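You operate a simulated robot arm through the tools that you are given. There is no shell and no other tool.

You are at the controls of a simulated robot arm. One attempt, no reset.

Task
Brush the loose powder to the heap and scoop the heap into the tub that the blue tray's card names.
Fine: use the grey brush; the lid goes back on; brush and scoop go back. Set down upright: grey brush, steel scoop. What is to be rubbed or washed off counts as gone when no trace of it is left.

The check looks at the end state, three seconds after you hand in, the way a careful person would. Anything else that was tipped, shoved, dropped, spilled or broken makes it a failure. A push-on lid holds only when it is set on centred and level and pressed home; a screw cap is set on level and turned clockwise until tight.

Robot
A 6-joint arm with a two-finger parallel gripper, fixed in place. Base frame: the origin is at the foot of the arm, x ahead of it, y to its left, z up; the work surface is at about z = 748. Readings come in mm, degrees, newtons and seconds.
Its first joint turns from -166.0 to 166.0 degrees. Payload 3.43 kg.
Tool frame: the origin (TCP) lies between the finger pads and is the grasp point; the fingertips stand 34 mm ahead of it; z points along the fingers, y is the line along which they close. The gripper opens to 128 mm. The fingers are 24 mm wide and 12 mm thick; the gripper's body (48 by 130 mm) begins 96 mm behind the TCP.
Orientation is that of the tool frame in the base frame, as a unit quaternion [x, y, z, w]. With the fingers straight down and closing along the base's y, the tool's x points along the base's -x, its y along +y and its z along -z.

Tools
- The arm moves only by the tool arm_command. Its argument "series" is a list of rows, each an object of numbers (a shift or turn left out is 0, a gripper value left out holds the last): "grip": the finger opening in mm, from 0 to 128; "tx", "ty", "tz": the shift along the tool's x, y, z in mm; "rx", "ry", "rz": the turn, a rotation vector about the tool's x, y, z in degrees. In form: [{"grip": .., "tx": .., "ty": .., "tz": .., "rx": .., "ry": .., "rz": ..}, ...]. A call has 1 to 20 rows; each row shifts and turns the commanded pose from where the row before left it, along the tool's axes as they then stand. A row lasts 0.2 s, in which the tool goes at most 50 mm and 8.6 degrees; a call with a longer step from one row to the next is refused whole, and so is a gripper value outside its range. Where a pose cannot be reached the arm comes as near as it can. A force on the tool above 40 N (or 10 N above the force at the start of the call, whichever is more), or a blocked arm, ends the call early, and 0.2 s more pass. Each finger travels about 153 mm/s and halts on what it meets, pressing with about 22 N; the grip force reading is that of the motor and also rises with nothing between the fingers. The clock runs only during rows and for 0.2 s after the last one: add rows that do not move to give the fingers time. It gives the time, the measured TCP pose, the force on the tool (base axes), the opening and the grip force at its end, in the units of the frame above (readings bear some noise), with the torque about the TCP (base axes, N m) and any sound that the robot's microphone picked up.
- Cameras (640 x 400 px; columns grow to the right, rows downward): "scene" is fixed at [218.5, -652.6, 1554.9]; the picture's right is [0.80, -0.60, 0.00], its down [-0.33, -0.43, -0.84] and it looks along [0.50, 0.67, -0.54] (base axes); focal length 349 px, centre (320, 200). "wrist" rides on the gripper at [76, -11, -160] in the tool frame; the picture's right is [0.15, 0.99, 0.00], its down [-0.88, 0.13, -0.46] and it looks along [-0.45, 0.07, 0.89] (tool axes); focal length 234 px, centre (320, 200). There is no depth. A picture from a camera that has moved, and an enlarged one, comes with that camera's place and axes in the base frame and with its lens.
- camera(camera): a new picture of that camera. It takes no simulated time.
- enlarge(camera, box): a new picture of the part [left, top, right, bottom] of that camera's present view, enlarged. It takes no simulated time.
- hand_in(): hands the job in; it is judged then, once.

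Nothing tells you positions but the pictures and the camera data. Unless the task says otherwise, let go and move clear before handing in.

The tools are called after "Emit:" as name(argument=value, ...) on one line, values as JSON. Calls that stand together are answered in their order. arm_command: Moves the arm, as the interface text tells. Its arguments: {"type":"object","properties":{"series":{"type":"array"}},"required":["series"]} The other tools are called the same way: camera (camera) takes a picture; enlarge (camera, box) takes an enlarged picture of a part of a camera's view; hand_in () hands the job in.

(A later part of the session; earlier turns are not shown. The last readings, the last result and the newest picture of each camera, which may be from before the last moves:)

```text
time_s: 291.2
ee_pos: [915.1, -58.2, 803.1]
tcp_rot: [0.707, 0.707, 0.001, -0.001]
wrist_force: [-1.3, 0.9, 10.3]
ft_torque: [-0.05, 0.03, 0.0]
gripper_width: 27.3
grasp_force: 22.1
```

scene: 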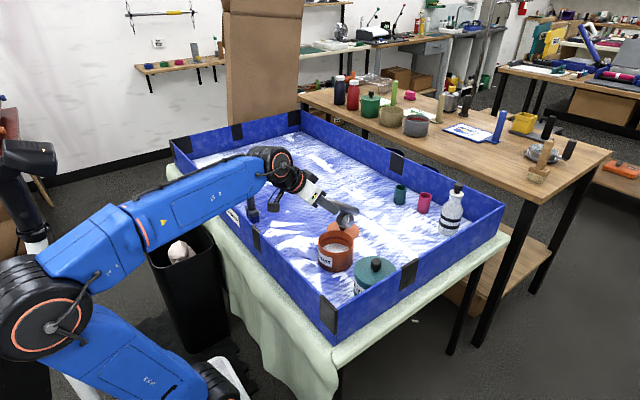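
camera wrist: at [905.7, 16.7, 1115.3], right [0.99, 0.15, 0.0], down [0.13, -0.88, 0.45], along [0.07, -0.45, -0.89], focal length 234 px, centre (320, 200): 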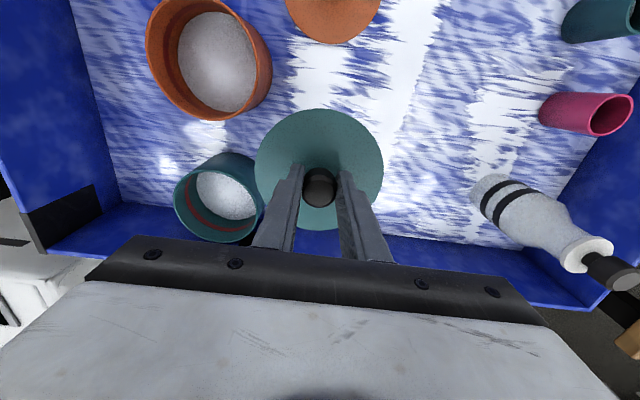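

Down. Releasing, rising, and going back over the open teal tub.

Emit:
arm_command(series=[{"tz": -0.8, "grip": 29}, {"grip": 34}, {"grip": 45}, {"grip": 65}, {}, {"tz": -25}, {"tz": -45}, {"tz": -45}, {"tz": -45}, {"tx": -24, "ty": -32.3, "grip": 128}, {"tx": -24, "ty": -32.3}, {"tx": -24, "ty": -32.3}, {"tx": -24, "ty": -32.3}, {}, {}])

Emit:
camera(camera="wrist")

Emit:
enlarge(camera="wrist", box=[200, 60, 440, 240])

Emit:
enlarge(camera="scene", box=[290, 170, 450, 310])

```text
time_s: 294.4
ee_pos: [785.7, -156.1, 964.3]
tcp_rot: [0.707, 0.707, 0.0, -0.001]
wrist_force: [0.8, 0.2, 0.5]
ft_torque: [-0.01, -0.05, 0.01]
gripper_width: 128.0
grasp_force: 0.0
```

```text
taken
camera wrist: at [775.7, -80.7, 1123.5], right [0.99, 0.15, 0.0], down [0.13, -0.88, 0.45], along [0.07, -0.45, -0.89], focal length 234 px, centre (320, 200)
```

wrist: 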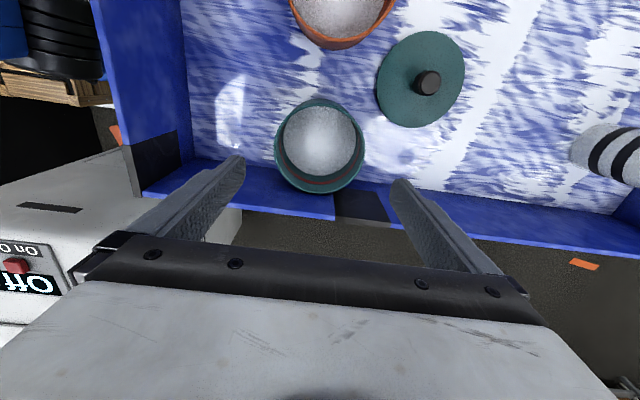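

```text
2.22 times, centred on (320, 150) of wrist
camera zoom: at [775.7, -80.7, 1123.5], right [0.99, 0.15, 0.0], down [0.13, -0.88, 0.45], along [0.07, -0.45, -0.89], focal length 520 px, centre (320, 311)
```

zoom: 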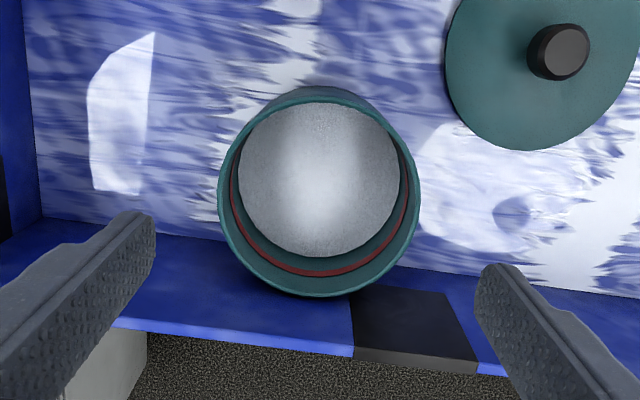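

```text
2.86 times, centred on (370, 240) of scene
camera zoom: at [218.5, -652.6, 1554.9], right [0.8, -0.6, 0.0], down [-0.33, -0.43, -0.84], along [0.5, 0.67, -0.54], focal length 997 px, centre (177, 86)
```

zoom: 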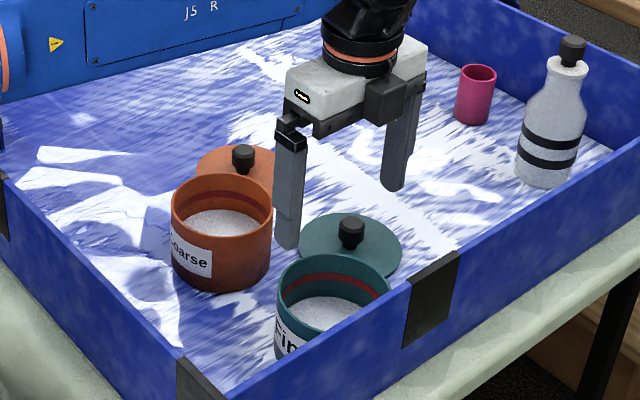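

Aligned over the open teal tub (about 115 mm across, 6 mm clearance each side). Descending around its body.

Emit:
arm_command(series=[{"tx": -0.5, "ty": 1}, {"tz": 40}, {"tz": 35}, {"tz": 10}, {}])

Emit:
enlarge(camera="wrist", box=[200, 60, 440, 240])

Emit:
arm_command(series=[{"tz": 10}, {"tz": 15}, {"tz": 15}, {"tz": 14}, {}, {}])

Emit:
enlarge(camera="wrist", box=[200, 60, 440, 240])

Emit:
enlarge(camera="scene", box=[290, 210, 420, 310])

```text
time_s: 295.6
ee_pos: [786.7, -153.6, 875.9]
tcp_rot: [0.708, 0.706, -0.001, -0.002]
wrist_force: [-0.3, -0.1, -0.3]
ft_torque: [-0.03, -0.01, 0.0]
gripper_width: 127.6
grasp_force: 0.0
```

```text
2.22 times, centred on (320, 150) of wrist
camera zoom: at [775.2, -79.9, 1036.5], right [0.99, 0.15, 0.0], down [0.13, -0.88, 0.45], along [0.07, -0.45, -0.89], focal length 520 px, centre (320, 311)
```

zoom: 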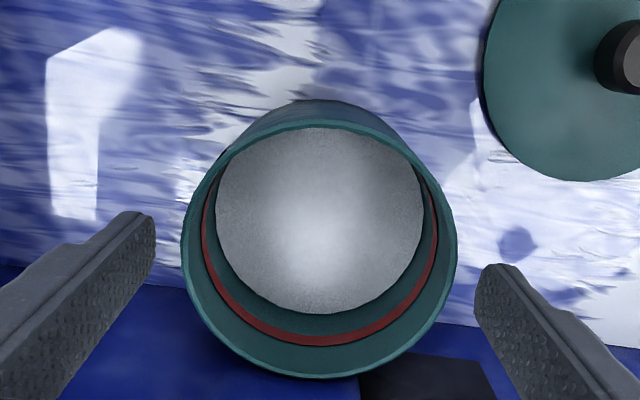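

```text
time_s: 297.0
ee_pos: [787.3, -155.3, 823.5]
tcp_rot: [0.707, 0.707, 0.0, -0.001]
wrist_force: [-0.1, 0.0, 0.2]
ft_torque: [0.0, -0.02, 0.03]
gripper_width: 128.0
grasp_force: 0.0
```

```text
2.22 times, centred on (320, 150) of wrist
camera zoom: at [776.0, -80.1, 984.1], right [0.99, 0.15, 0.0], down [0.13, -0.88, 0.45], along [0.07, -0.45, -0.89], focal length 520 px, centre (320, 311)
```

zoom: 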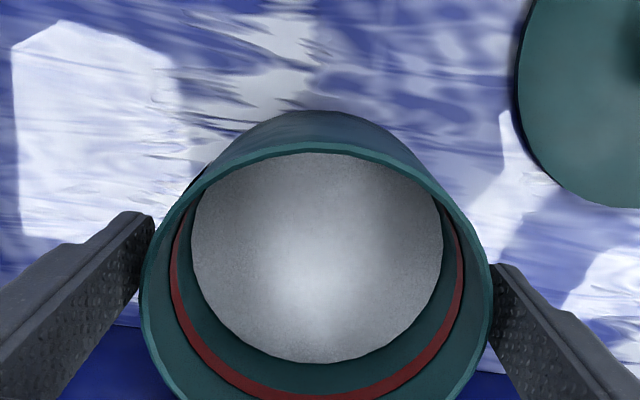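

```text
4.00 times, centred on (355, 260) of scene
camera zoom: at [218.5, -652.6, 1554.9], right [0.8, -0.6, 0.0], down [-0.33, -0.43, -0.84], along [0.5, 0.67, -0.54], focal length 1395 px, centre (180, -40)
```

zoom: 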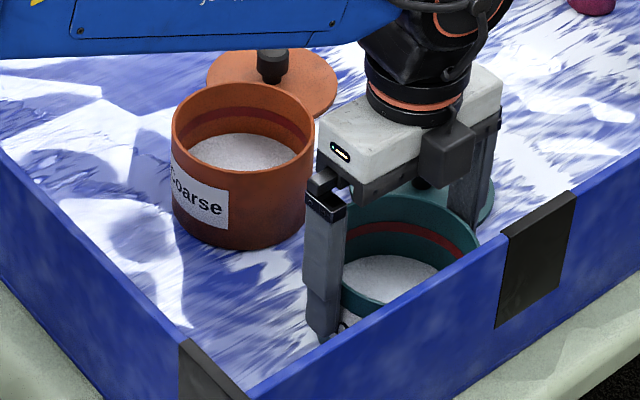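

Fingers are around the body. Closing gently to hold it.

Emit:
arm_command(series=[{"grip": 124}, {"grip": 120}, {"grip": 117}, {"grip": 114}, {"grip": 111}, {"grip": 108}, {}, {}])

Emit:
enlarge(camera="wrist", box=[200, 60, 440, 240])

```text
time_s: 298.8
ee_pos: [787.1, -154.5, 825.0]
tcp_rot: [0.707, 0.707, -0.001, -0.002]
wrist_force: [-2.1, -0.2, 0.4]
ft_torque: [0.01, -0.09, 0.04]
gripper_width: 115.9
grasp_force: 21.2
```

```text
2.22 times, centred on (320, 150) of wrist
camera zoom: at [776.0, -80.1, 984.2], right [0.99, 0.15, 0.0], down [0.13, -0.88, 0.45], along [0.07, -0.45, -0.89], focal length 520 px, centre (320, 311)
```

zoom: 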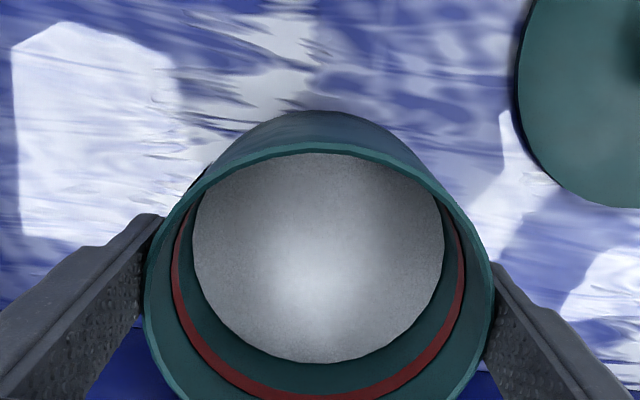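

Body held at 116 mm. Sliding it slowly back (+4, +15) mm.

Emit:
arm_command(series=[{"tx": 1, "ty": 0.3}, {"tx": 1.5, "ty": 0.4}, {"tx": 2, "ty": 0.6}, {"tx": 2, "ty": 0.6}, {"tx": 2, "ty": 0.6}, {"tx": 2, "ty": 0.6}, {"tx": 2, "ty": 0.5}, {"tx": 1.5, "ty": 0.4}, {"tx": 0.9, "ty": 0.2}, {}, {}])

Emit:
enlarge(camera="wrist", box=[200, 60, 440, 240])

Emit:
enlarge(camera="scene", box=[290, 210, 420, 310])

```text
time_s: 301.2
ee_pos: [789.1, -140.4, 824.1]
tcp_rot: [0.708, 0.707, 0.0, 0.0]
wrist_force: [-2.7, -5.0, 10.8]
ft_torque: [-0.2, -0.14, -0.09]
gripper_width: 115.7
grasp_force: 22.0
```

```text
2.22 times, centred on (320, 150) of wrist
camera zoom: at [778.9, -64.9, 984.2], right [0.99, 0.15, 0.0], down [0.13, -0.88, 0.46], along [0.07, -0.45, -0.89], focal length 520 px, centre (320, 311)
```

zoom: 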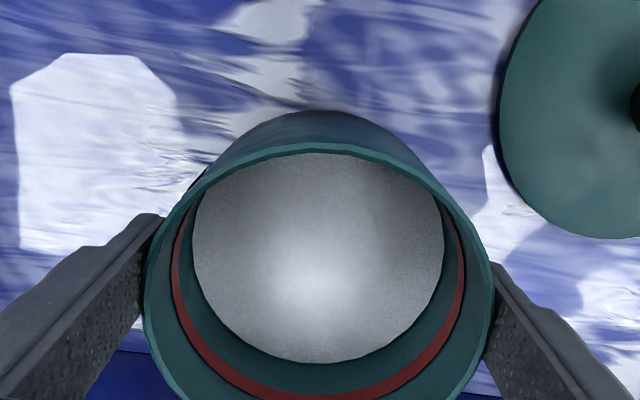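

```text
4.00 times, centred on (355, 260) of scene
camera zoom: at [218.5, -652.6, 1554.9], right [0.8, -0.6, 0.0], down [-0.33, -0.43, -0.84], along [0.5, 0.67, -0.54], focal length 1395 px, centre (180, -40)
```

zoom: 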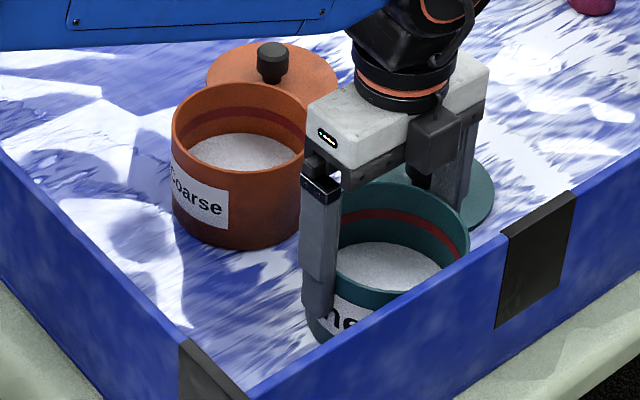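

The tub moved with the gripper. Opening and rising, then checking its position.

Emit:
arm_command(series=[{"grip": 118}, {"grip": 124}, {"grip": 128}, {}, {"tz": -20}, {"tz": -40}, {"tz": -40}, {"tz": -40}, {}, {}])

Emit:
enlarge(camera="scene", box=[290, 210, 420, 310])

Emit:
camera(camera="wrist")

Emit:
enlarge(camera="wrist", box=[200, 60, 440, 240])

```text
time_s: 303.4
ee_pos: [793.0, -140.6, 964.1]
tcp_rot: [0.708, 0.706, 0.0, -0.001]
wrist_force: [1.1, 0.4, 0.5]
ft_torque: [-0.02, 0.01, -0.03]
gripper_width: 128.2
grasp_force: 0.0
```

```text
4.00 times, centred on (355, 260) of scene
camera zoom: at [218.5, -652.6, 1554.9], right [0.8, -0.6, 0.0], down [-0.33, -0.43, -0.84], along [0.5, 0.67, -0.54], focal length 1395 px, centre (180, -40)
```

zoom: 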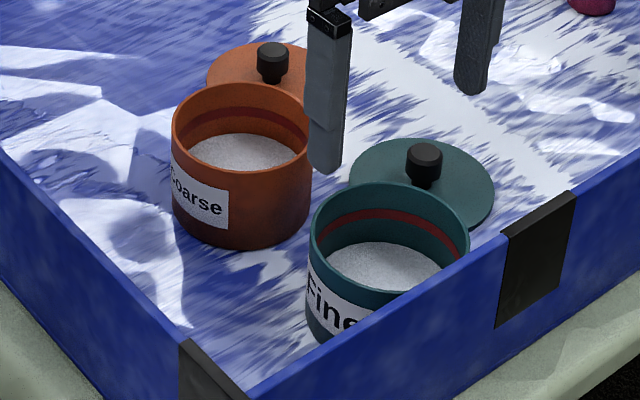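

```text
taken
camera wrist: at [781.6, -65.1, 1122.8], right [0.99, 0.15, 0.0], down [0.13, -0.88, 0.45], along [0.07, -0.45, -0.89], focal length 234 px, centre (320, 200)
```

wrist: 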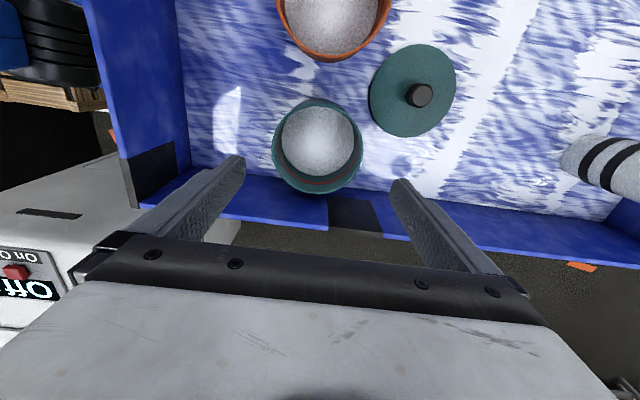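

```text
2.22 times, centred on (320, 150) of wrist
camera zoom: at [781.6, -65.1, 1122.8], right [0.99, 0.15, 0.0], down [0.13, -0.88, 0.45], along [0.07, -0.45, -0.89], focal length 520 px, centre (320, 311)
```

zoom: 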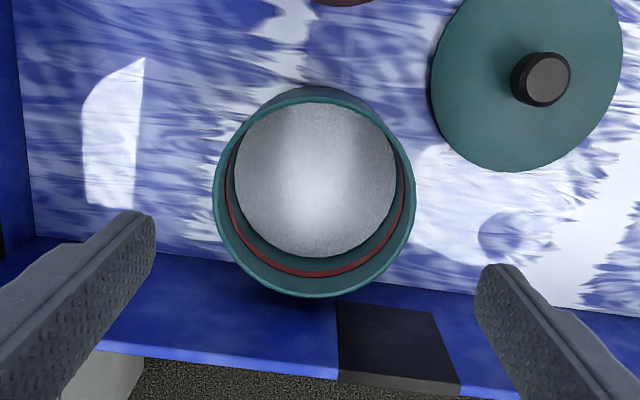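

The tub is back within about 3 mm of its original spot. Now fetching the teal lid by its knob.

Emit:
arm_command(series=[{"tx": 27.3, "ty": 40.7, "grip": 70}, {"tx": 27.3, "ty": 40.7}, {"tx": 27.4, "ty": 40.6}, {}, {"tz": 40}, {"tz": 30}, {}, {}])

Emit:
camera(camera="wrist")

Emit:
enlarge(camera="wrist", box=[220, 80, 420, 240])

```text
time_s: 305.2
ee_pos: [913.4, -57.4, 896.3]
tcp_rot: [0.707, 0.707, 0.0, -0.001]
wrist_force: [0.0, -0.1, 0.0]
ft_torque: [-0.05, 0.04, 0.0]
gripper_width: 70.1
grasp_force: 0.1
```

```text
taken
camera wrist: at [902.2, 17.8, 1056.7], right [0.99, 0.15, 0.0], down [0.13, -0.88, 0.45], along [0.07, -0.45, -0.89], focal length 234 px, centre (320, 200)
```

wrist: 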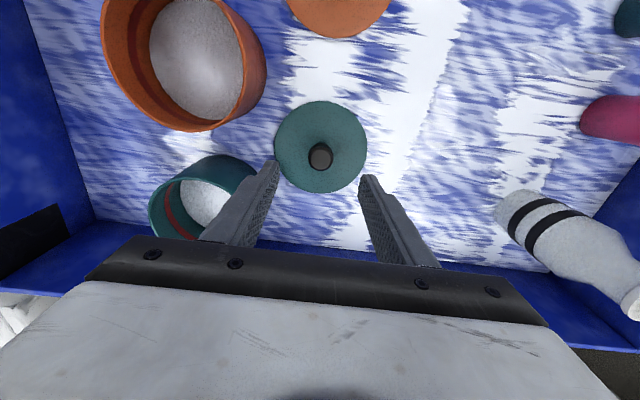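

```text
2.50 times, centred on (320, 160) of wrist
camera zoom: at [902.2, 17.8, 1056.7], right [0.99, 0.15, 0.0], down [0.13, -0.88, 0.45], along [0.07, -0.45, -0.89], focal length 585 px, centre (320, 300)
```

zoom: 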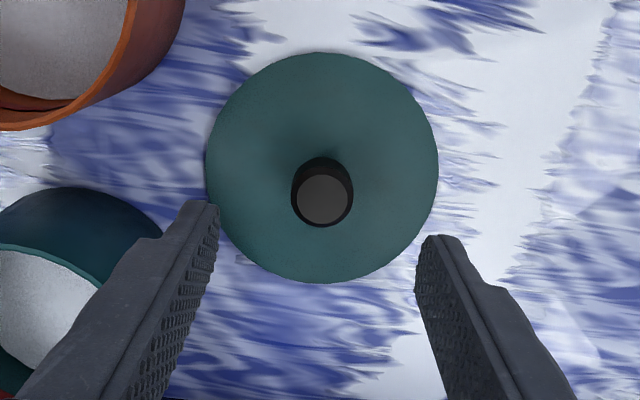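

Small alignment correction, then down to the knob and close.

Emit:
arm_command(series=[{"tx": -2.8, "ty": 1.3}, {"tz": 40}, {"tz": 35}, {"tz": 17}, {}, {}])

Emit:
enlarge(camera="wrist", box=[220, 80, 420, 240])

```text
time_s: 306.6
ee_pos: [916.0, -58.6, 801.0]
tcp_rot: [0.707, 0.707, 0.001, 0.0]
wrist_force: [0.0, 0.3, 0.2]
ft_torque: [0.01, 0.02, -0.05]
gripper_width: 70.2
grasp_force: 0.0
```

```text
2.50 times, centred on (320, 160) of wrist
camera zoom: at [904.9, 16.2, 961.7], right [0.99, 0.15, 0.0], down [0.13, -0.88, 0.45], along [0.07, -0.45, -0.89], focal length 585 px, centre (320, 300)
```

zoom: 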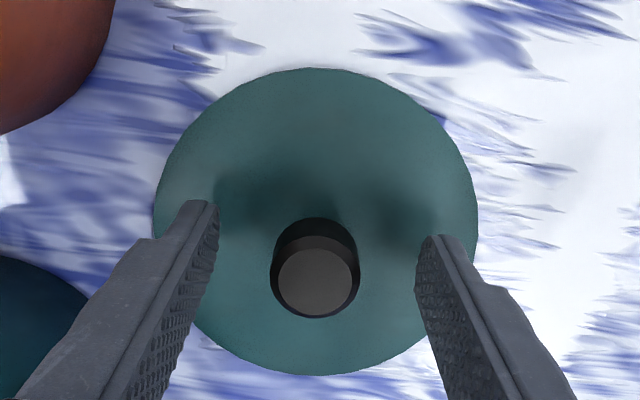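

Emit:
arm_command(series=[{"grip": 45}, {"grip": 20}, {"grip": 0}, {}, {}, {"tz": -5}, {"tz": -20}, {"tz": -40}, {"tz": -45}, {"tz": -40}, {}, {}])

Emit:
camera(camera="wrist")

```text
time_s: 309.2
ee_pos: [915.3, -63.5, 951.9]
tcp_rot: [0.708, 0.706, 0.0, -0.001]
wrist_force: [-0.3, 0.6, -1.0]
ft_torque: [-0.01, 0.02, -0.01]
gripper_width: 27.5
grasp_force: 21.8
```

```text
taken
camera wrist: at [904.0, 11.0, 1111.5], right [0.99, 0.15, 0.0], down [0.13, -0.88, 0.45], along [0.06, -0.45, -0.89], focal length 234 px, centre (320, 200)
```

wrist: 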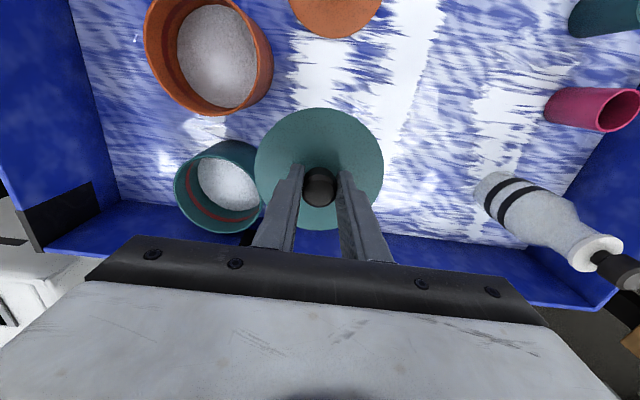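

Lid in hand. Moving it over the teal tub and lowering to about 10 mm above the rim to check alignment.

Emit:
arm_command(series=[{"tx": -20.3, "ty": -30.8}, {"tx": -20.3, "ty": -30.8}, {"tx": -20.3, "ty": -30.8}, {"tx": -20.2, "ty": -30.9}, {}, {"tz": 30}, {"tz": 22}, {}, {}])

Emit:
enlarge(camera="scene", box=[330, 220, 410, 300])

Emit:
enlarge(camera="wrist", box=[220, 80, 420, 240])

```text
time_s: 311.2
ee_pos: [789.4, -143.8, 897.7]
tcp_rot: [0.707, 0.707, 0.0, -0.001]
wrist_force: [-1.1, -0.2, 0.1]
ft_torque: [0.0, -0.02, 0.03]
gripper_width: 27.5
grasp_force: 22.0
```

```text
5.00 times, centred on (370, 260) of scene
camera zoom: at [218.5, -652.6, 1554.9], right [0.8, -0.6, 0.0], down [-0.33, -0.43, -0.84], along [0.5, 0.67, -0.54], focal length 1744 px, centre (70, -100)
```

zoom: 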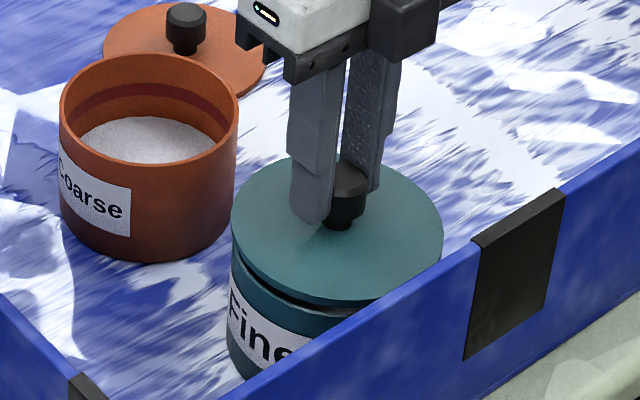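

```text
2.50 times, centred on (320, 160) of wrist
camera zoom: at [778.3, -68.0, 1058.0], right [0.99, 0.15, 0.0], down [0.13, -0.88, 0.45], along [0.07, -0.45, -0.89], focal length 585 px, centre (320, 300)
```

zoom: 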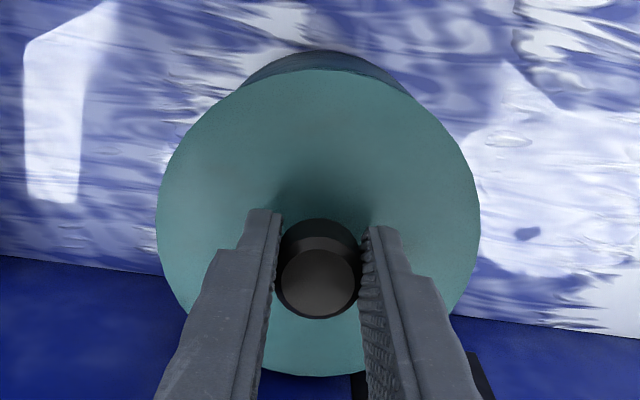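

Emit:
enlarge(camera="scene", box=[350, 245, 400, 295])

Emit:
enlarge(camera="wrist", box=[250, 90, 390, 150])

```text
8.00 times, centred on (375, 270) of scene
camera zoom: at [218.5, -652.6, 1554.9], right [0.8, -0.6, 0.0], down [-0.33, -0.43, -0.84], along [0.5, 0.67, -0.54], focal length 2791 px, centre (-120, -360)
```

zoom: 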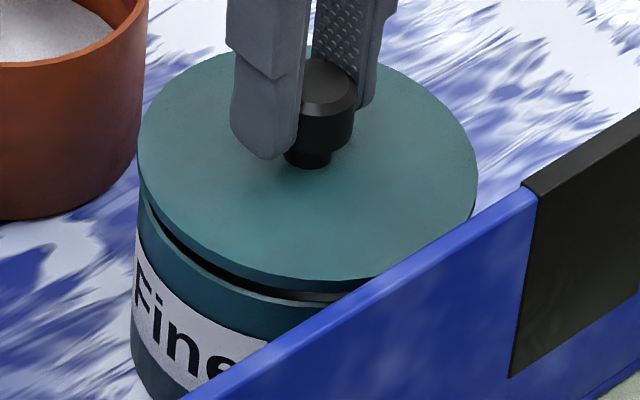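

```text
4.57 times, centred on (320, 120) of wrist
camera zoom: at [778.3, -68.0, 1058.0], right [0.99, 0.15, 0.0], down [0.13, -0.88, 0.45], along [0.07, -0.45, -0.89], focal length 1070 px, centre (320, 566)
```

zoom: 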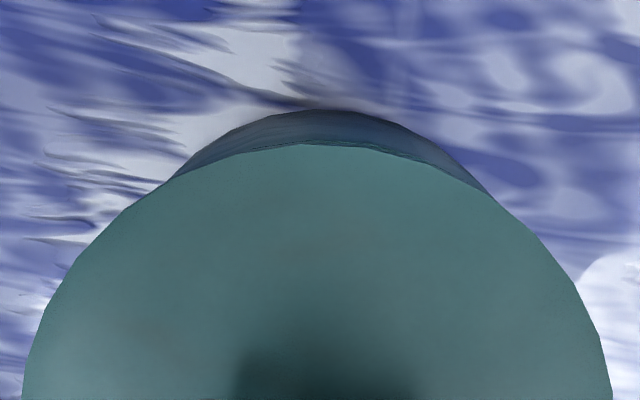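

Alignment looks right within about 1–2 mm (shifting +1 mm in y). Lowering onto the rim and pressing home.

Emit:
arm_command(series=[{"tx": 1.2}, {"tz": 5}, {"tz": 3}, {}])

Emit:
arm_command(series=[{"tz": 1.5}, {}])

Emit:
arm_command(series=[{"tz": 1.5}, {}])

Emit:
arm_command(series=[{"tz": 1}, {}])

Emit:
arm_command(series=[{"tz": 1}, {}])

```text
time_s: 312.2
ee_pos: [789.5, -141.9, 891.9]
tcp_rot: [0.707, 0.707, 0.0, -0.002]
wrist_force: [0.9, 0.0, 0.1]
ft_torque: [-0.01, 0.04, -0.02]
gripper_width: 27.3
grasp_force: 22.5
```

```text
time_s: 312.8
ee_pos: [789.9, -141.7, 891.0]
tcp_rot: [0.707, 0.707, 0.0, -0.002]
wrist_force: [-0.1, 0.1, -0.2]
ft_torque: [0.02, 0.0, 0.0]
gripper_width: 27.2
grasp_force: 22.4
```

```text
time_s: 313.4
ee_pos: [790.7, -140.6, 890.6]
tcp_rot: [0.707, 0.707, 0.0, -0.001]
wrist_force: [-0.8, -0.3, -0.1]
ft_torque: [-0.04, -0.02, 0.0]
gripper_width: 27.4
grasp_force: 22.4
```

```text
time_s: 314.0
ee_pos: [789.4, -141.5, 888.1]
tcp_rot: [0.708, 0.707, 0.0, -0.001]
wrist_force: [-0.2, 0.9, -1.0]
ft_torque: [0.02, 0.02, -0.01]
gripper_width: 27.4
grasp_force: 22.1
```

```text
time_s: 314.6
ee_pos: [790.2, -142.0, 888.6]
tcp_rot: [0.708, 0.707, 0.0, -0.001]
wrist_force: [-0.6, 0.8, -0.8]
ft_torque: [-0.01, -0.01, -0.01]
gripper_width: 27.4
grasp_force: 22.3
```

Emit:
arm_command(series=[{"tz": 1}, {}])

Emit:
arm_command(series=[{"tz": 1}, {}])

Emit:
arm_command(series=[{"tz": 1}, {}])

Emit:
arm_command(series=[{"tz": 1}, {}])

```text
time_s: 315.2
ee_pos: [790.7, -140.8, 886.6]
tcp_rot: [0.707, 0.707, 0.0, -0.002]
wrist_force: [-0.3, -0.4, 0.1]
ft_torque: [0.01, -0.03, 0.01]
gripper_width: 27.3
grasp_force: 22.5
```

```text
time_s: 315.8
ee_pos: [789.9, -141.4, 886.6]
tcp_rot: [0.708, 0.707, 0.0, -0.001]
wrist_force: [-0.7, -2.1, 8.3]
ft_torque: [-0.08, 0.05, 0.01]
gripper_width: 27.4
grasp_force: 21.7
heard: snap
```

```text
time_s: 316.4
ee_pos: [790.5, -141.2, 885.9]
tcp_rot: [0.708, 0.706, 0.0, 0.0]
wrist_force: [0.0, -4.4, 25.7]
ft_torque: [-0.24, 0.02, 0.02]
gripper_width: 27.3
grasp_force: 21.6
```

```text
time_s: 317.0
ee_pos: [790.1, -140.6, 883.2]
tcp_rot: [0.707, 0.707, -0.001, 0.0]
wrist_force: [9.1, -5.8, 24.5]
ft_torque: [-0.25, -0.29, 0.04]
gripper_width: 27.7
grasp_force: 21.8
```

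The lid snapped home and took 25 N of press. Relieving the load and letting go of the knob.

Emit:
arm_command(series=[{"tz": -1}, {"tz": -1}, {}])

Emit:
arm_command(series=[{"grip": 28.5}, {"grip": 30}, {"grip": 34}, {"grip": 45}, {"grip": 70}, {}, {"tz": -20}, {"tz": -40}, {"tz": -45}, {}])

Emit:
enlarge(camera="scene", box=[290, 210, 420, 310])

Emit:
enlarge(camera="scene", box=[350, 245, 400, 295])

```text
time_s: 317.8
ee_pos: [789.6, -139.9, 884.4]
tcp_rot: [0.707, 0.707, 0.0, -0.002]
wrist_force: [1.6, 3.1, 3.9]
ft_torque: [0.11, -0.14, 0.05]
gripper_width: 27.7
grasp_force: 22.0
```

```text
time_s: 320.0
ee_pos: [789.2, -141.3, 990.1]
tcp_rot: [0.707, 0.707, 0.0, -0.001]
wrist_force: [0.6, 0.6, 0.1]
ft_torque: [-0.01, -0.02, 0.03]
gripper_width: 69.6
grasp_force: 0.1
```

```text
4.00 times, centred on (355, 260) of scene
camera zoom: at [218.5, -652.6, 1554.9], right [0.8, -0.6, 0.0], down [-0.33, -0.43, -0.84], along [0.5, 0.67, -0.54], focal length 1395 px, centre (180, -40)
```

zoom: 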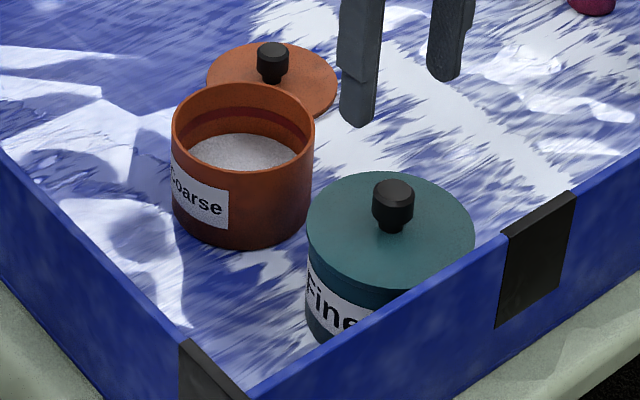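

```text
8.00 times, centred on (375, 270) of scene
camera zoom: at [218.5, -652.6, 1554.9], right [0.8, -0.6, 0.0], down [-0.33, -0.43, -0.84], along [0.5, 0.67, -0.54], focal length 2791 px, centre (-120, -360)
```

zoom: 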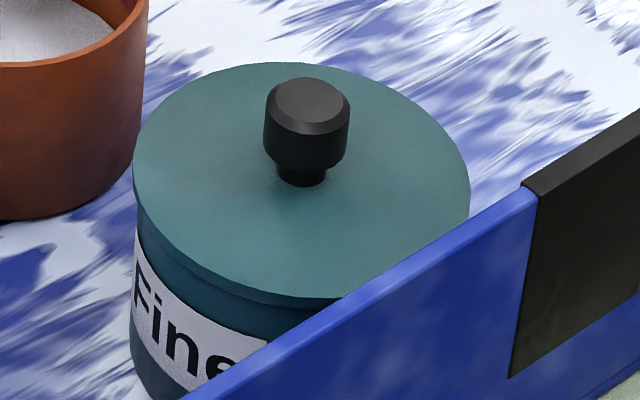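

Teal tub is restored and closed, within 2 mm of where it began. Now measuring the orange tub's centre from above before fetching its lid.

Emit:
arm_command(series=[{"tx": 40, "ty": -2.3}, {"tx": 40, "ty": -2.3}, {"tx": 40, "ty": -2.2}, {"tx": 37, "ty": -2.2}, {}, {}, {}])

Emit:
camera(camera="wrist")

Emit:
enlarge(camera="wrist", box=[220, 80, 420, 240])

```text
time_s: 321.6
ee_pos: [782.5, 17.8, 991.5]
tcp_rot: [0.707, 0.707, 0.0, -0.002]
wrist_force: [-0.4, -0.6, 0.3]
ft_torque: [-0.04, 0.04, 0.02]
gripper_width: 70.1
grasp_force: 0.1
```

```text
taken
camera wrist: at [771.1, 93.7, 1151.3], right [0.99, 0.15, 0.0], down [0.13, -0.88, 0.45], along [0.07, -0.45, -0.89], focal length 234 px, centre (320, 200)
```

wrist: 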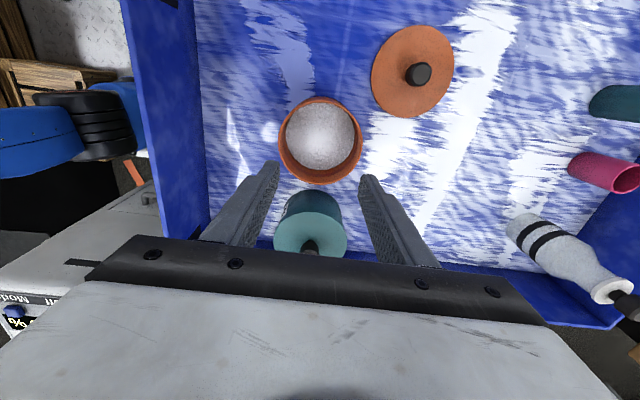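

```text
2.50 times, centred on (320, 160) of wrist
camera zoom: at [771.1, 93.7, 1151.3], right [0.99, 0.15, 0.0], down [0.13, -0.88, 0.45], along [0.07, -0.45, -0.89], focal length 585 px, centre (320, 300)
```

zoom: 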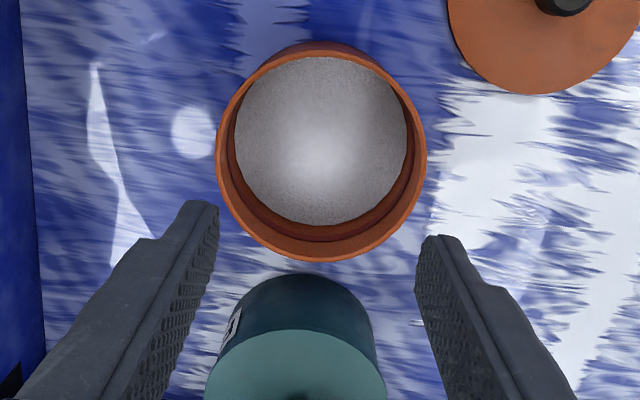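

The orange tub is centred near (783, 19). Moving over its parked lid.

Emit:
arm_command(series=[{"tx": 26.5, "ty": 30.5}, {"tx": 26.5, "ty": 30.5}, {"tx": 26.5, "ty": 30.5}, {"tx": 26.5, "ty": 30.5}, {}, {"tz": 40}, {"tz": 40}, {}, {}])

Emit:
camera(camera="wrist")

Emit:
enlarge(camera="wrist", box=[220, 80, 420, 240])

```text
time_s: 323.6
ee_pos: [905.9, 123.9, 912.3]
tcp_rot: [0.707, 0.707, -0.001, 0.0]
wrist_force: [-0.4, -0.2, 0.1]
ft_torque: [0.01, 0.01, 0.02]
gripper_width: 69.9
grasp_force: 0.1
```

```text
taken
camera wrist: at [894.5, 200.4, 1072.1], right [0.99, 0.15, 0.0], down [0.13, -0.88, 0.45], along [0.07, -0.45, -0.89], focal length 234 px, centre (320, 200)
```

wrist: 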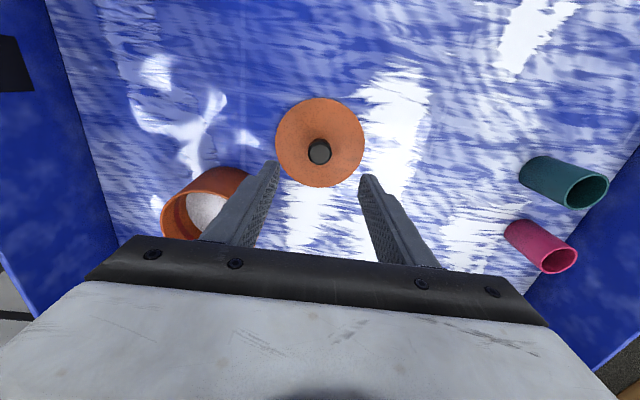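

```text
2.50 times, centred on (320, 160) of wrist
camera zoom: at [894.5, 200.4, 1072.1], right [0.99, 0.15, 0.0], down [0.13, -0.88, 0.45], along [0.07, -0.45, -0.89], focal length 585 px, centre (320, 300)
```

zoom: 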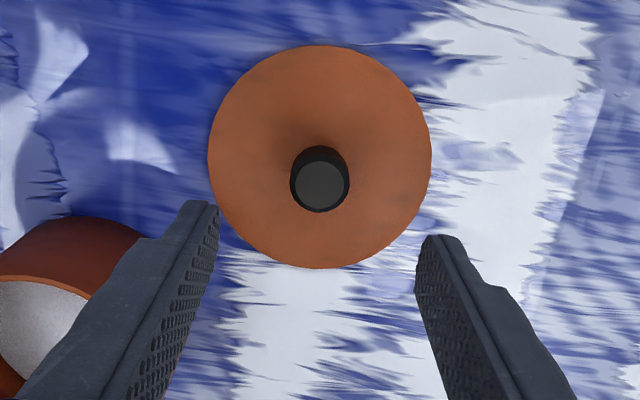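

Aligned. Descending, gripping the knob and lifting.

Emit:
arm_command(series=[{"tx": -1, "ty": 0.4}, {"tz": 40}, {"tz": 40}, {"tz": 29}, {}, {}])

Emit:
enlarge(camera="wrist", box=[220, 80, 420, 240])

```text
time_s: 325.0
ee_pos: [906.8, 121.8, 800.9]
tcp_rot: [0.708, 0.706, -0.001, 0.0]
wrist_force: [-1.0, 0.1, -0.7]
ft_torque: [0.0, 0.03, -0.02]
gripper_width: 70.2
grasp_force: 0.0
```

```text
2.50 times, centred on (320, 160) of wrist
camera zoom: at [895.5, 196.2, 960.8], right [0.99, 0.15, 0.0], down [0.13, -0.88, 0.45], along [0.07, -0.45, -0.89], focal length 585 px, centre (320, 300)
```

zoom: 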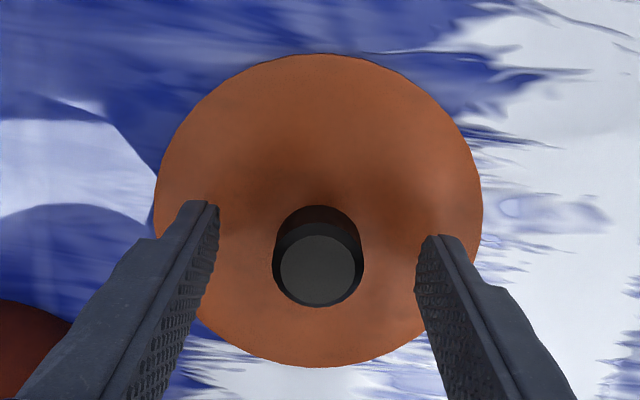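

The tool settled about 4 mm short in y; correcting and then gripping.

Emit:
arm_command(series=[{"tx": 4}, {}, {}])

Emit:
enlarge(camera="wrist", box=[220, 80, 420, 240])

Emit:
arm_command(series=[{"grip": 45}, {"grip": 20}, {"grip": 0}, {}, {}])

Emit:
enlarge(camera="wrist", box=[220, 80, 420, 240])

```text
time_s: 325.8
ee_pos: [905.0, 123.9, 801.9]
tcp_rot: [0.707, 0.707, -0.001, -0.001]
wrist_force: [0.0, -0.1, 0.4]
ft_torque: [-0.02, 0.02, -0.03]
gripper_width: 70.0
grasp_force: 0.1
```

```text
2.50 times, centred on (320, 160) of wrist
camera zoom: at [894.6, 199.4, 961.3], right [0.99, 0.15, 0.0], down [0.13, -0.88, 0.45], along [0.07, -0.45, -0.89], focal length 585 px, centre (320, 300)
```

zoom: 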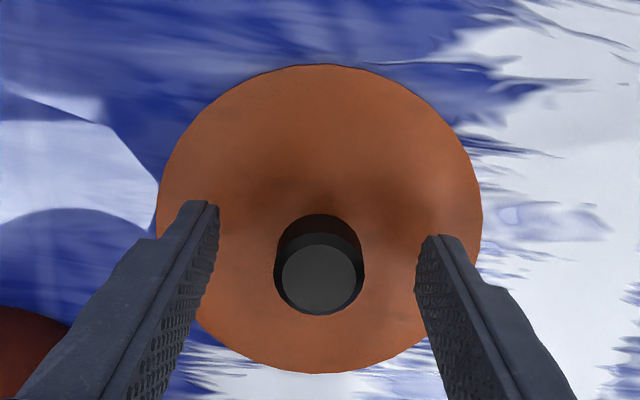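

```text
time_s: 327.0
ee_pos: [905.6, 124.6, 801.4]
tcp_rot: [0.707, 0.707, -0.001, -0.001]
wrist_force: [-0.1, 0.2, 0.4]
ft_torque: [0.04, 0.01, -0.01]
gripper_width: 28.0
grasp_force: 22.0
```

```text
2.50 times, centred on (320, 160) of wrist
camera zoom: at [894.6, 199.4, 961.3], right [0.99, 0.15, 0.0], down [0.13, -0.88, 0.45], along [0.07, -0.45, -0.89], focal length 585 px, centre (320, 300)
```

zoom: 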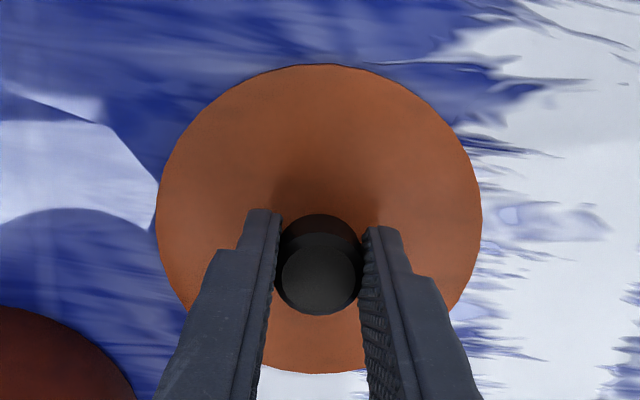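

Lid gripped. Lifting and moving it over the orange tub, then checking the alignment just above the rim.

Emit:
arm_command(series=[{"tz": -10}, {"tz": -40}, {"tz": -45}, {"tz": -45}, {"tx": -26.4, "ty": -30.6}, {"tx": -26.4, "ty": -30.6}, {"tx": -26.4, "ty": -30.6}, {"tx": -26.4, "ty": -30.7}, {}, {"tz": 20}, {"tz": 20}, {}, {}])

Emit:
camera(camera="wrist")

Emit:
enlarge(camera="scene", box=[310, 210, 370, 280])

```text
time_s: 329.8
ee_pos: [780.3, 19.7, 899.2]
tcp_rot: [0.708, 0.706, 0.0, -0.001]
wrist_force: [0.2, -0.4, -0.7]
ft_torque: [-0.02, -0.02, 0.02]
gripper_width: 27.5
grasp_force: 21.9
```

```text
taken
camera wrist: at [769.7, 95.0, 1059.4], right [0.99, 0.15, 0.0], down [0.13, -0.88, 0.45], along [0.07, -0.45, -0.89], focal length 234 px, centre (320, 200)
```

wrist: 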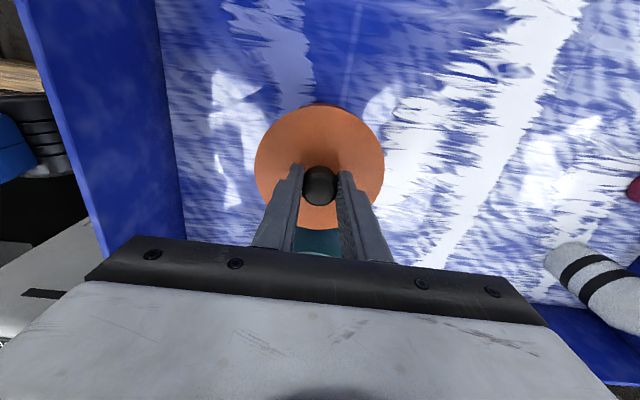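

```text
5.71 times, centred on (340, 245) of scene
camera zoom: at [218.5, -652.6, 1554.9], right [0.8, -0.6, 0.0], down [-0.33, -0.43, -0.84], along [0.5, 0.67, -0.54], focal length 1993 px, centre (206, -57)
```

zoom: 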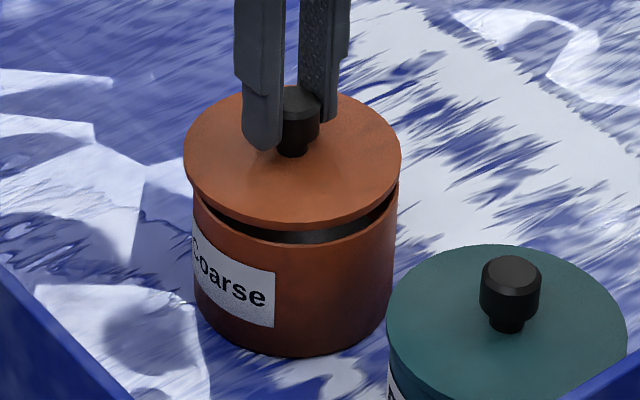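

The lid needs about (+2.4, −1.2) mm, and both views agree. Adjusting and re-checking.

Emit:
arm_command(series=[{"tx": -1.2, "ty": 2.4}, {}, {}])

Emit:
enlarge(camera="scene", box=[310, 210, 370, 280])

Emit:
enlarge(camera="wrist", box=[250, 80, 390, 150])

```text
time_s: 330.6
ee_pos: [784.1, 17.5, 900.2]
tcp_rot: [0.708, 0.706, 0.0, -0.002]
wrist_force: [-0.2, -0.8, -0.2]
ft_torque: [-0.01, 0.0, 0.03]
gripper_width: 27.7
grasp_force: 21.8
```

```text
5.71 times, centred on (340, 245) of scene
camera zoom: at [218.5, -652.6, 1554.9], right [0.8, -0.6, 0.0], down [-0.33, -0.43, -0.84], along [0.5, 0.67, -0.54], focal length 1993 px, centre (206, -57)
```

zoom: 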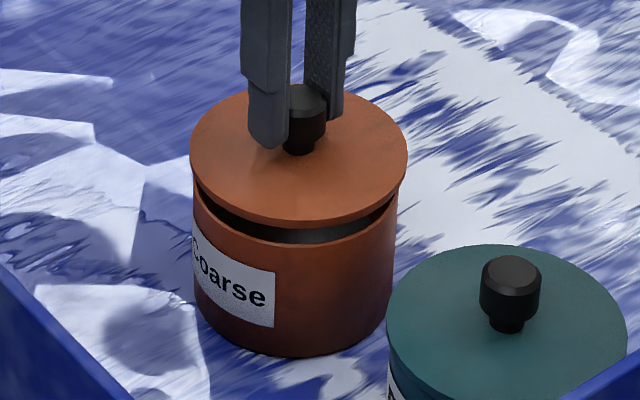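

```text
4.57 times, centred on (320, 115) of wrist
camera zoom: at [772.9, 93.4, 1060.4], right [0.99, 0.15, 0.0], down [0.13, -0.88, 0.45], along [0.07, -0.45, -0.89], focal length 1070 px, centre (320, 589)
```

zoom: 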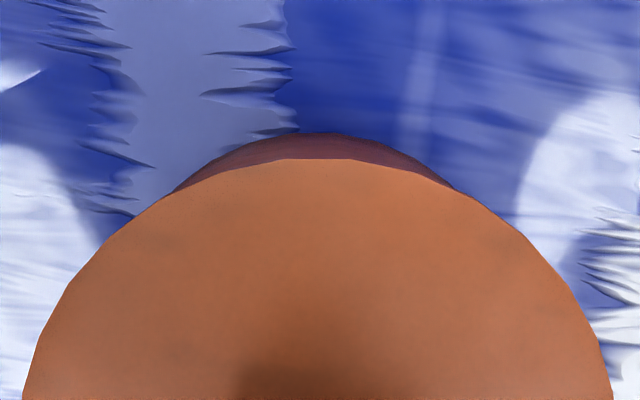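

Within about a millimetre. A last tiny trim, then lowering to seat and press.

Emit:
arm_command(series=[{"tx": -0.6, "ty": -0.7}, {"tz": 5}, {"tz": 4}, {}, {}])

Emit:
enlarge(camera="scene", box=[310, 210, 370, 280])

Emit:
enlarge(camera="wrist", box=[250, 80, 390, 150])

```text
time_s: 331.8
ee_pos: [783.1, 18.5, 891.6]
tcp_rot: [0.708, 0.707, -0.001, -0.001]
wrist_force: [-0.1, -1.0, 0.3]
ft_torque: [0.02, -0.06, -0.02]
gripper_width: 27.5
grasp_force: 22.2
```

```text
5.71 times, centred on (340, 245) of scene
camera zoom: at [218.5, -652.6, 1554.9], right [0.8, -0.6, 0.0], down [-0.33, -0.43, -0.84], along [0.5, 0.67, -0.54], focal length 1993 px, centre (206, -57)
```

zoom: 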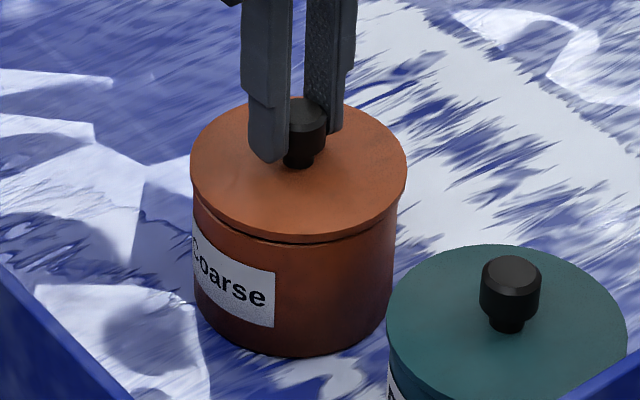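

```text
4.57 times, centred on (320, 115) of wrist
camera zoom: at [772.8, 92.9, 1051.1], right [0.99, 0.15, 0.0], down [0.13, -0.88, 0.45], along [0.07, -0.45, -0.89], focal length 1070 px, centre (320, 589)
```

zoom: 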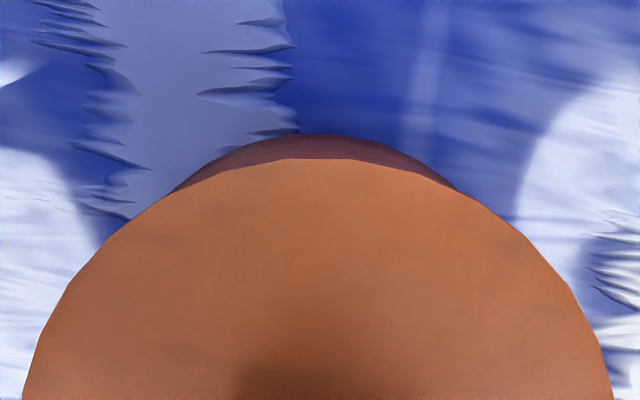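

About a millimetre to the right still; one more trim, then down in small steps.

Emit:
arm_command(series=[{"tx": 0.3, "ty": -1}, {}, {}])

Emit:
arm_command(series=[{"tz": 1.5}, {}])

Emit:
arm_command(series=[{"tz": 1.5}, {}])

Emit:
arm_command(series=[{"tz": 1}, {}])

Emit:
arm_command(series=[{"tz": 1}, {}])

```text
time_s: 332.6
ee_pos: [782.3, 17.3, 891.6]
tcp_rot: [0.708, 0.707, -0.001, 0.0]
wrist_force: [0.3, -0.6, -0.4]
ft_torque: [-0.03, 0.04, -0.03]
gripper_width: 27.4
grasp_force: 21.9
```

```text
time_s: 333.2
ee_pos: [783.0, 17.8, 889.4]
tcp_rot: [0.708, 0.707, -0.001, -0.001]
wrist_force: [-0.9, -0.2, -0.1]
ft_torque: [0.0, -0.03, 0.04]
gripper_width: 27.3
grasp_force: 22.1
```

```text
time_s: 333.8
ee_pos: [782.5, 17.5, 888.1]
tcp_rot: [0.708, 0.707, -0.001, -0.001]
wrist_force: [-0.3, 0.3, -1.1]
ft_torque: [0.0, -0.03, -0.01]
gripper_width: 27.5
grasp_force: 22.0
```

```text
time_s: 334.4
ee_pos: [782.3, 18.6, 888.1]
tcp_rot: [0.707, 0.707, -0.001, -0.001]
wrist_force: [-0.5, -0.1, -0.4]
ft_torque: [0.02, 0.0, -0.02]
gripper_width: 27.5
grasp_force: 22.3
```

```text
time_s: 335.0
ee_pos: [782.4, 18.1, 886.7]
tcp_rot: [0.707, 0.707, 0.0, -0.001]
wrist_force: [0.1, 0.2, -0.5]
ft_torque: [0.02, 0.02, 0.0]
gripper_width: 27.3
grasp_force: 21.8
```

Emit:
arm_command(series=[{"tz": 1}, {}])

Emit:
arm_command(series=[{"tz": 1}, {}])

Emit:
arm_command(series=[{"tz": 1}, {}])

```text
time_s: 335.6
ee_pos: [782.0, 18.1, 886.7]
tcp_rot: [0.707, 0.707, 0.001, -0.001]
wrist_force: [6.3, -3.1, 15.6]
ft_torque: [-0.19, -0.19, 0.07]
gripper_width: 27.5
grasp_force: 22.1
heard: snap
```

```text
time_s: 336.2
ee_pos: [783.2, 17.9, 886.3]
tcp_rot: [0.707, 0.707, 0.0, -0.001]
wrist_force: [1.7, -2.4, 24.3]
ft_torque: [-0.11, -0.11, 0.07]
gripper_width: 27.4
grasp_force: 21.8
```

```text
time_s: 336.8
ee_pos: [781.7, 18.3, 885.2]
tcp_rot: [0.707, 0.707, 0.0, -0.001]
wrist_force: [3.8, 0.9, 25.0]
ft_torque: [-0.04, -0.2, 0.1]
gripper_width: 27.6
grasp_force: 22.2
```

The orange lid snapped home and took 25 N. Relieving and releasing.

Emit:
arm_command(series=[{"tz": -1}, {"tz": -0.8}, {}])

Emit:
arm_command(series=[{"grip": 28.5}, {"grip": 30}, {"grip": 34}, {"grip": 45}, {"grip": 70}, {}, {"tz": -20}, {"tz": -40}, {"tz": -45}, {"tz": -30}, {}])

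Emit:
enlarge(camera="scene", box=[290, 210, 420, 310])

Emit:
camera(camera="wrist")

Emit:
camera(camera="scene")

```text
time_s: 337.6
ee_pos: [782.9, 17.6, 886.1]
tcp_rot: [0.707, 0.707, -0.001, -0.002]
wrist_force: [-0.1, -0.3, -0.1]
ft_torque: [-0.02, -0.01, 0.0]
gripper_width: 27.5
grasp_force: 21.9
heard: snap
```

```text
time_s: 340.0
ee_pos: [780.7, 19.1, 1024.8]
tcp_rot: [0.707, 0.708, 0.0, 0.0]
wrist_force: [-0.1, -0.1, -0.6]
ft_torque: [0.0, 0.0, 0.0]
gripper_width: 70.1
grasp_force: 0.0
```

```text
4.00 times, centred on (355, 260) of scene
camera zoom: at [218.5, -652.6, 1554.9], right [0.8, -0.6, 0.0], down [-0.33, -0.43, -0.84], along [0.5, 0.67, -0.54], focal length 1395 px, centre (180, -40)
```

zoom: 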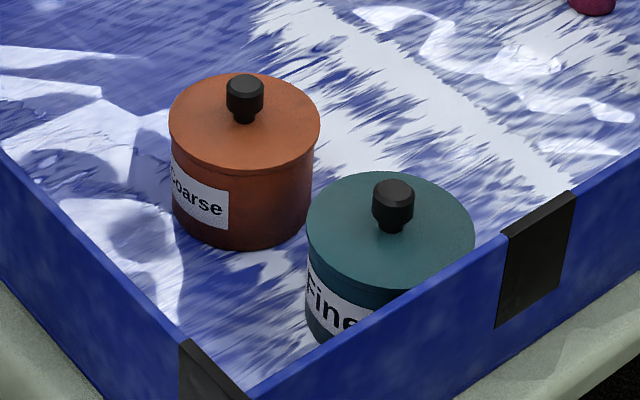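

```text
taken
camera wrist: at [770.4, 94.1, 1184.9], right [0.99, 0.15, 0.0], down [0.13, -0.88, 0.45], along [0.07, -0.45, -0.89], focal length 234 px, centre (320, 200)
```

wrist: 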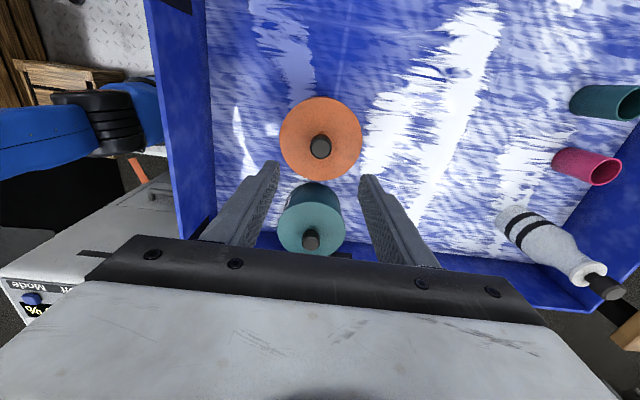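

```text
taken
```

scene: 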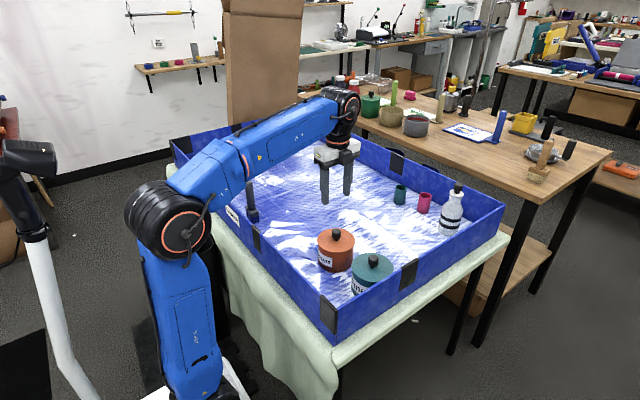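

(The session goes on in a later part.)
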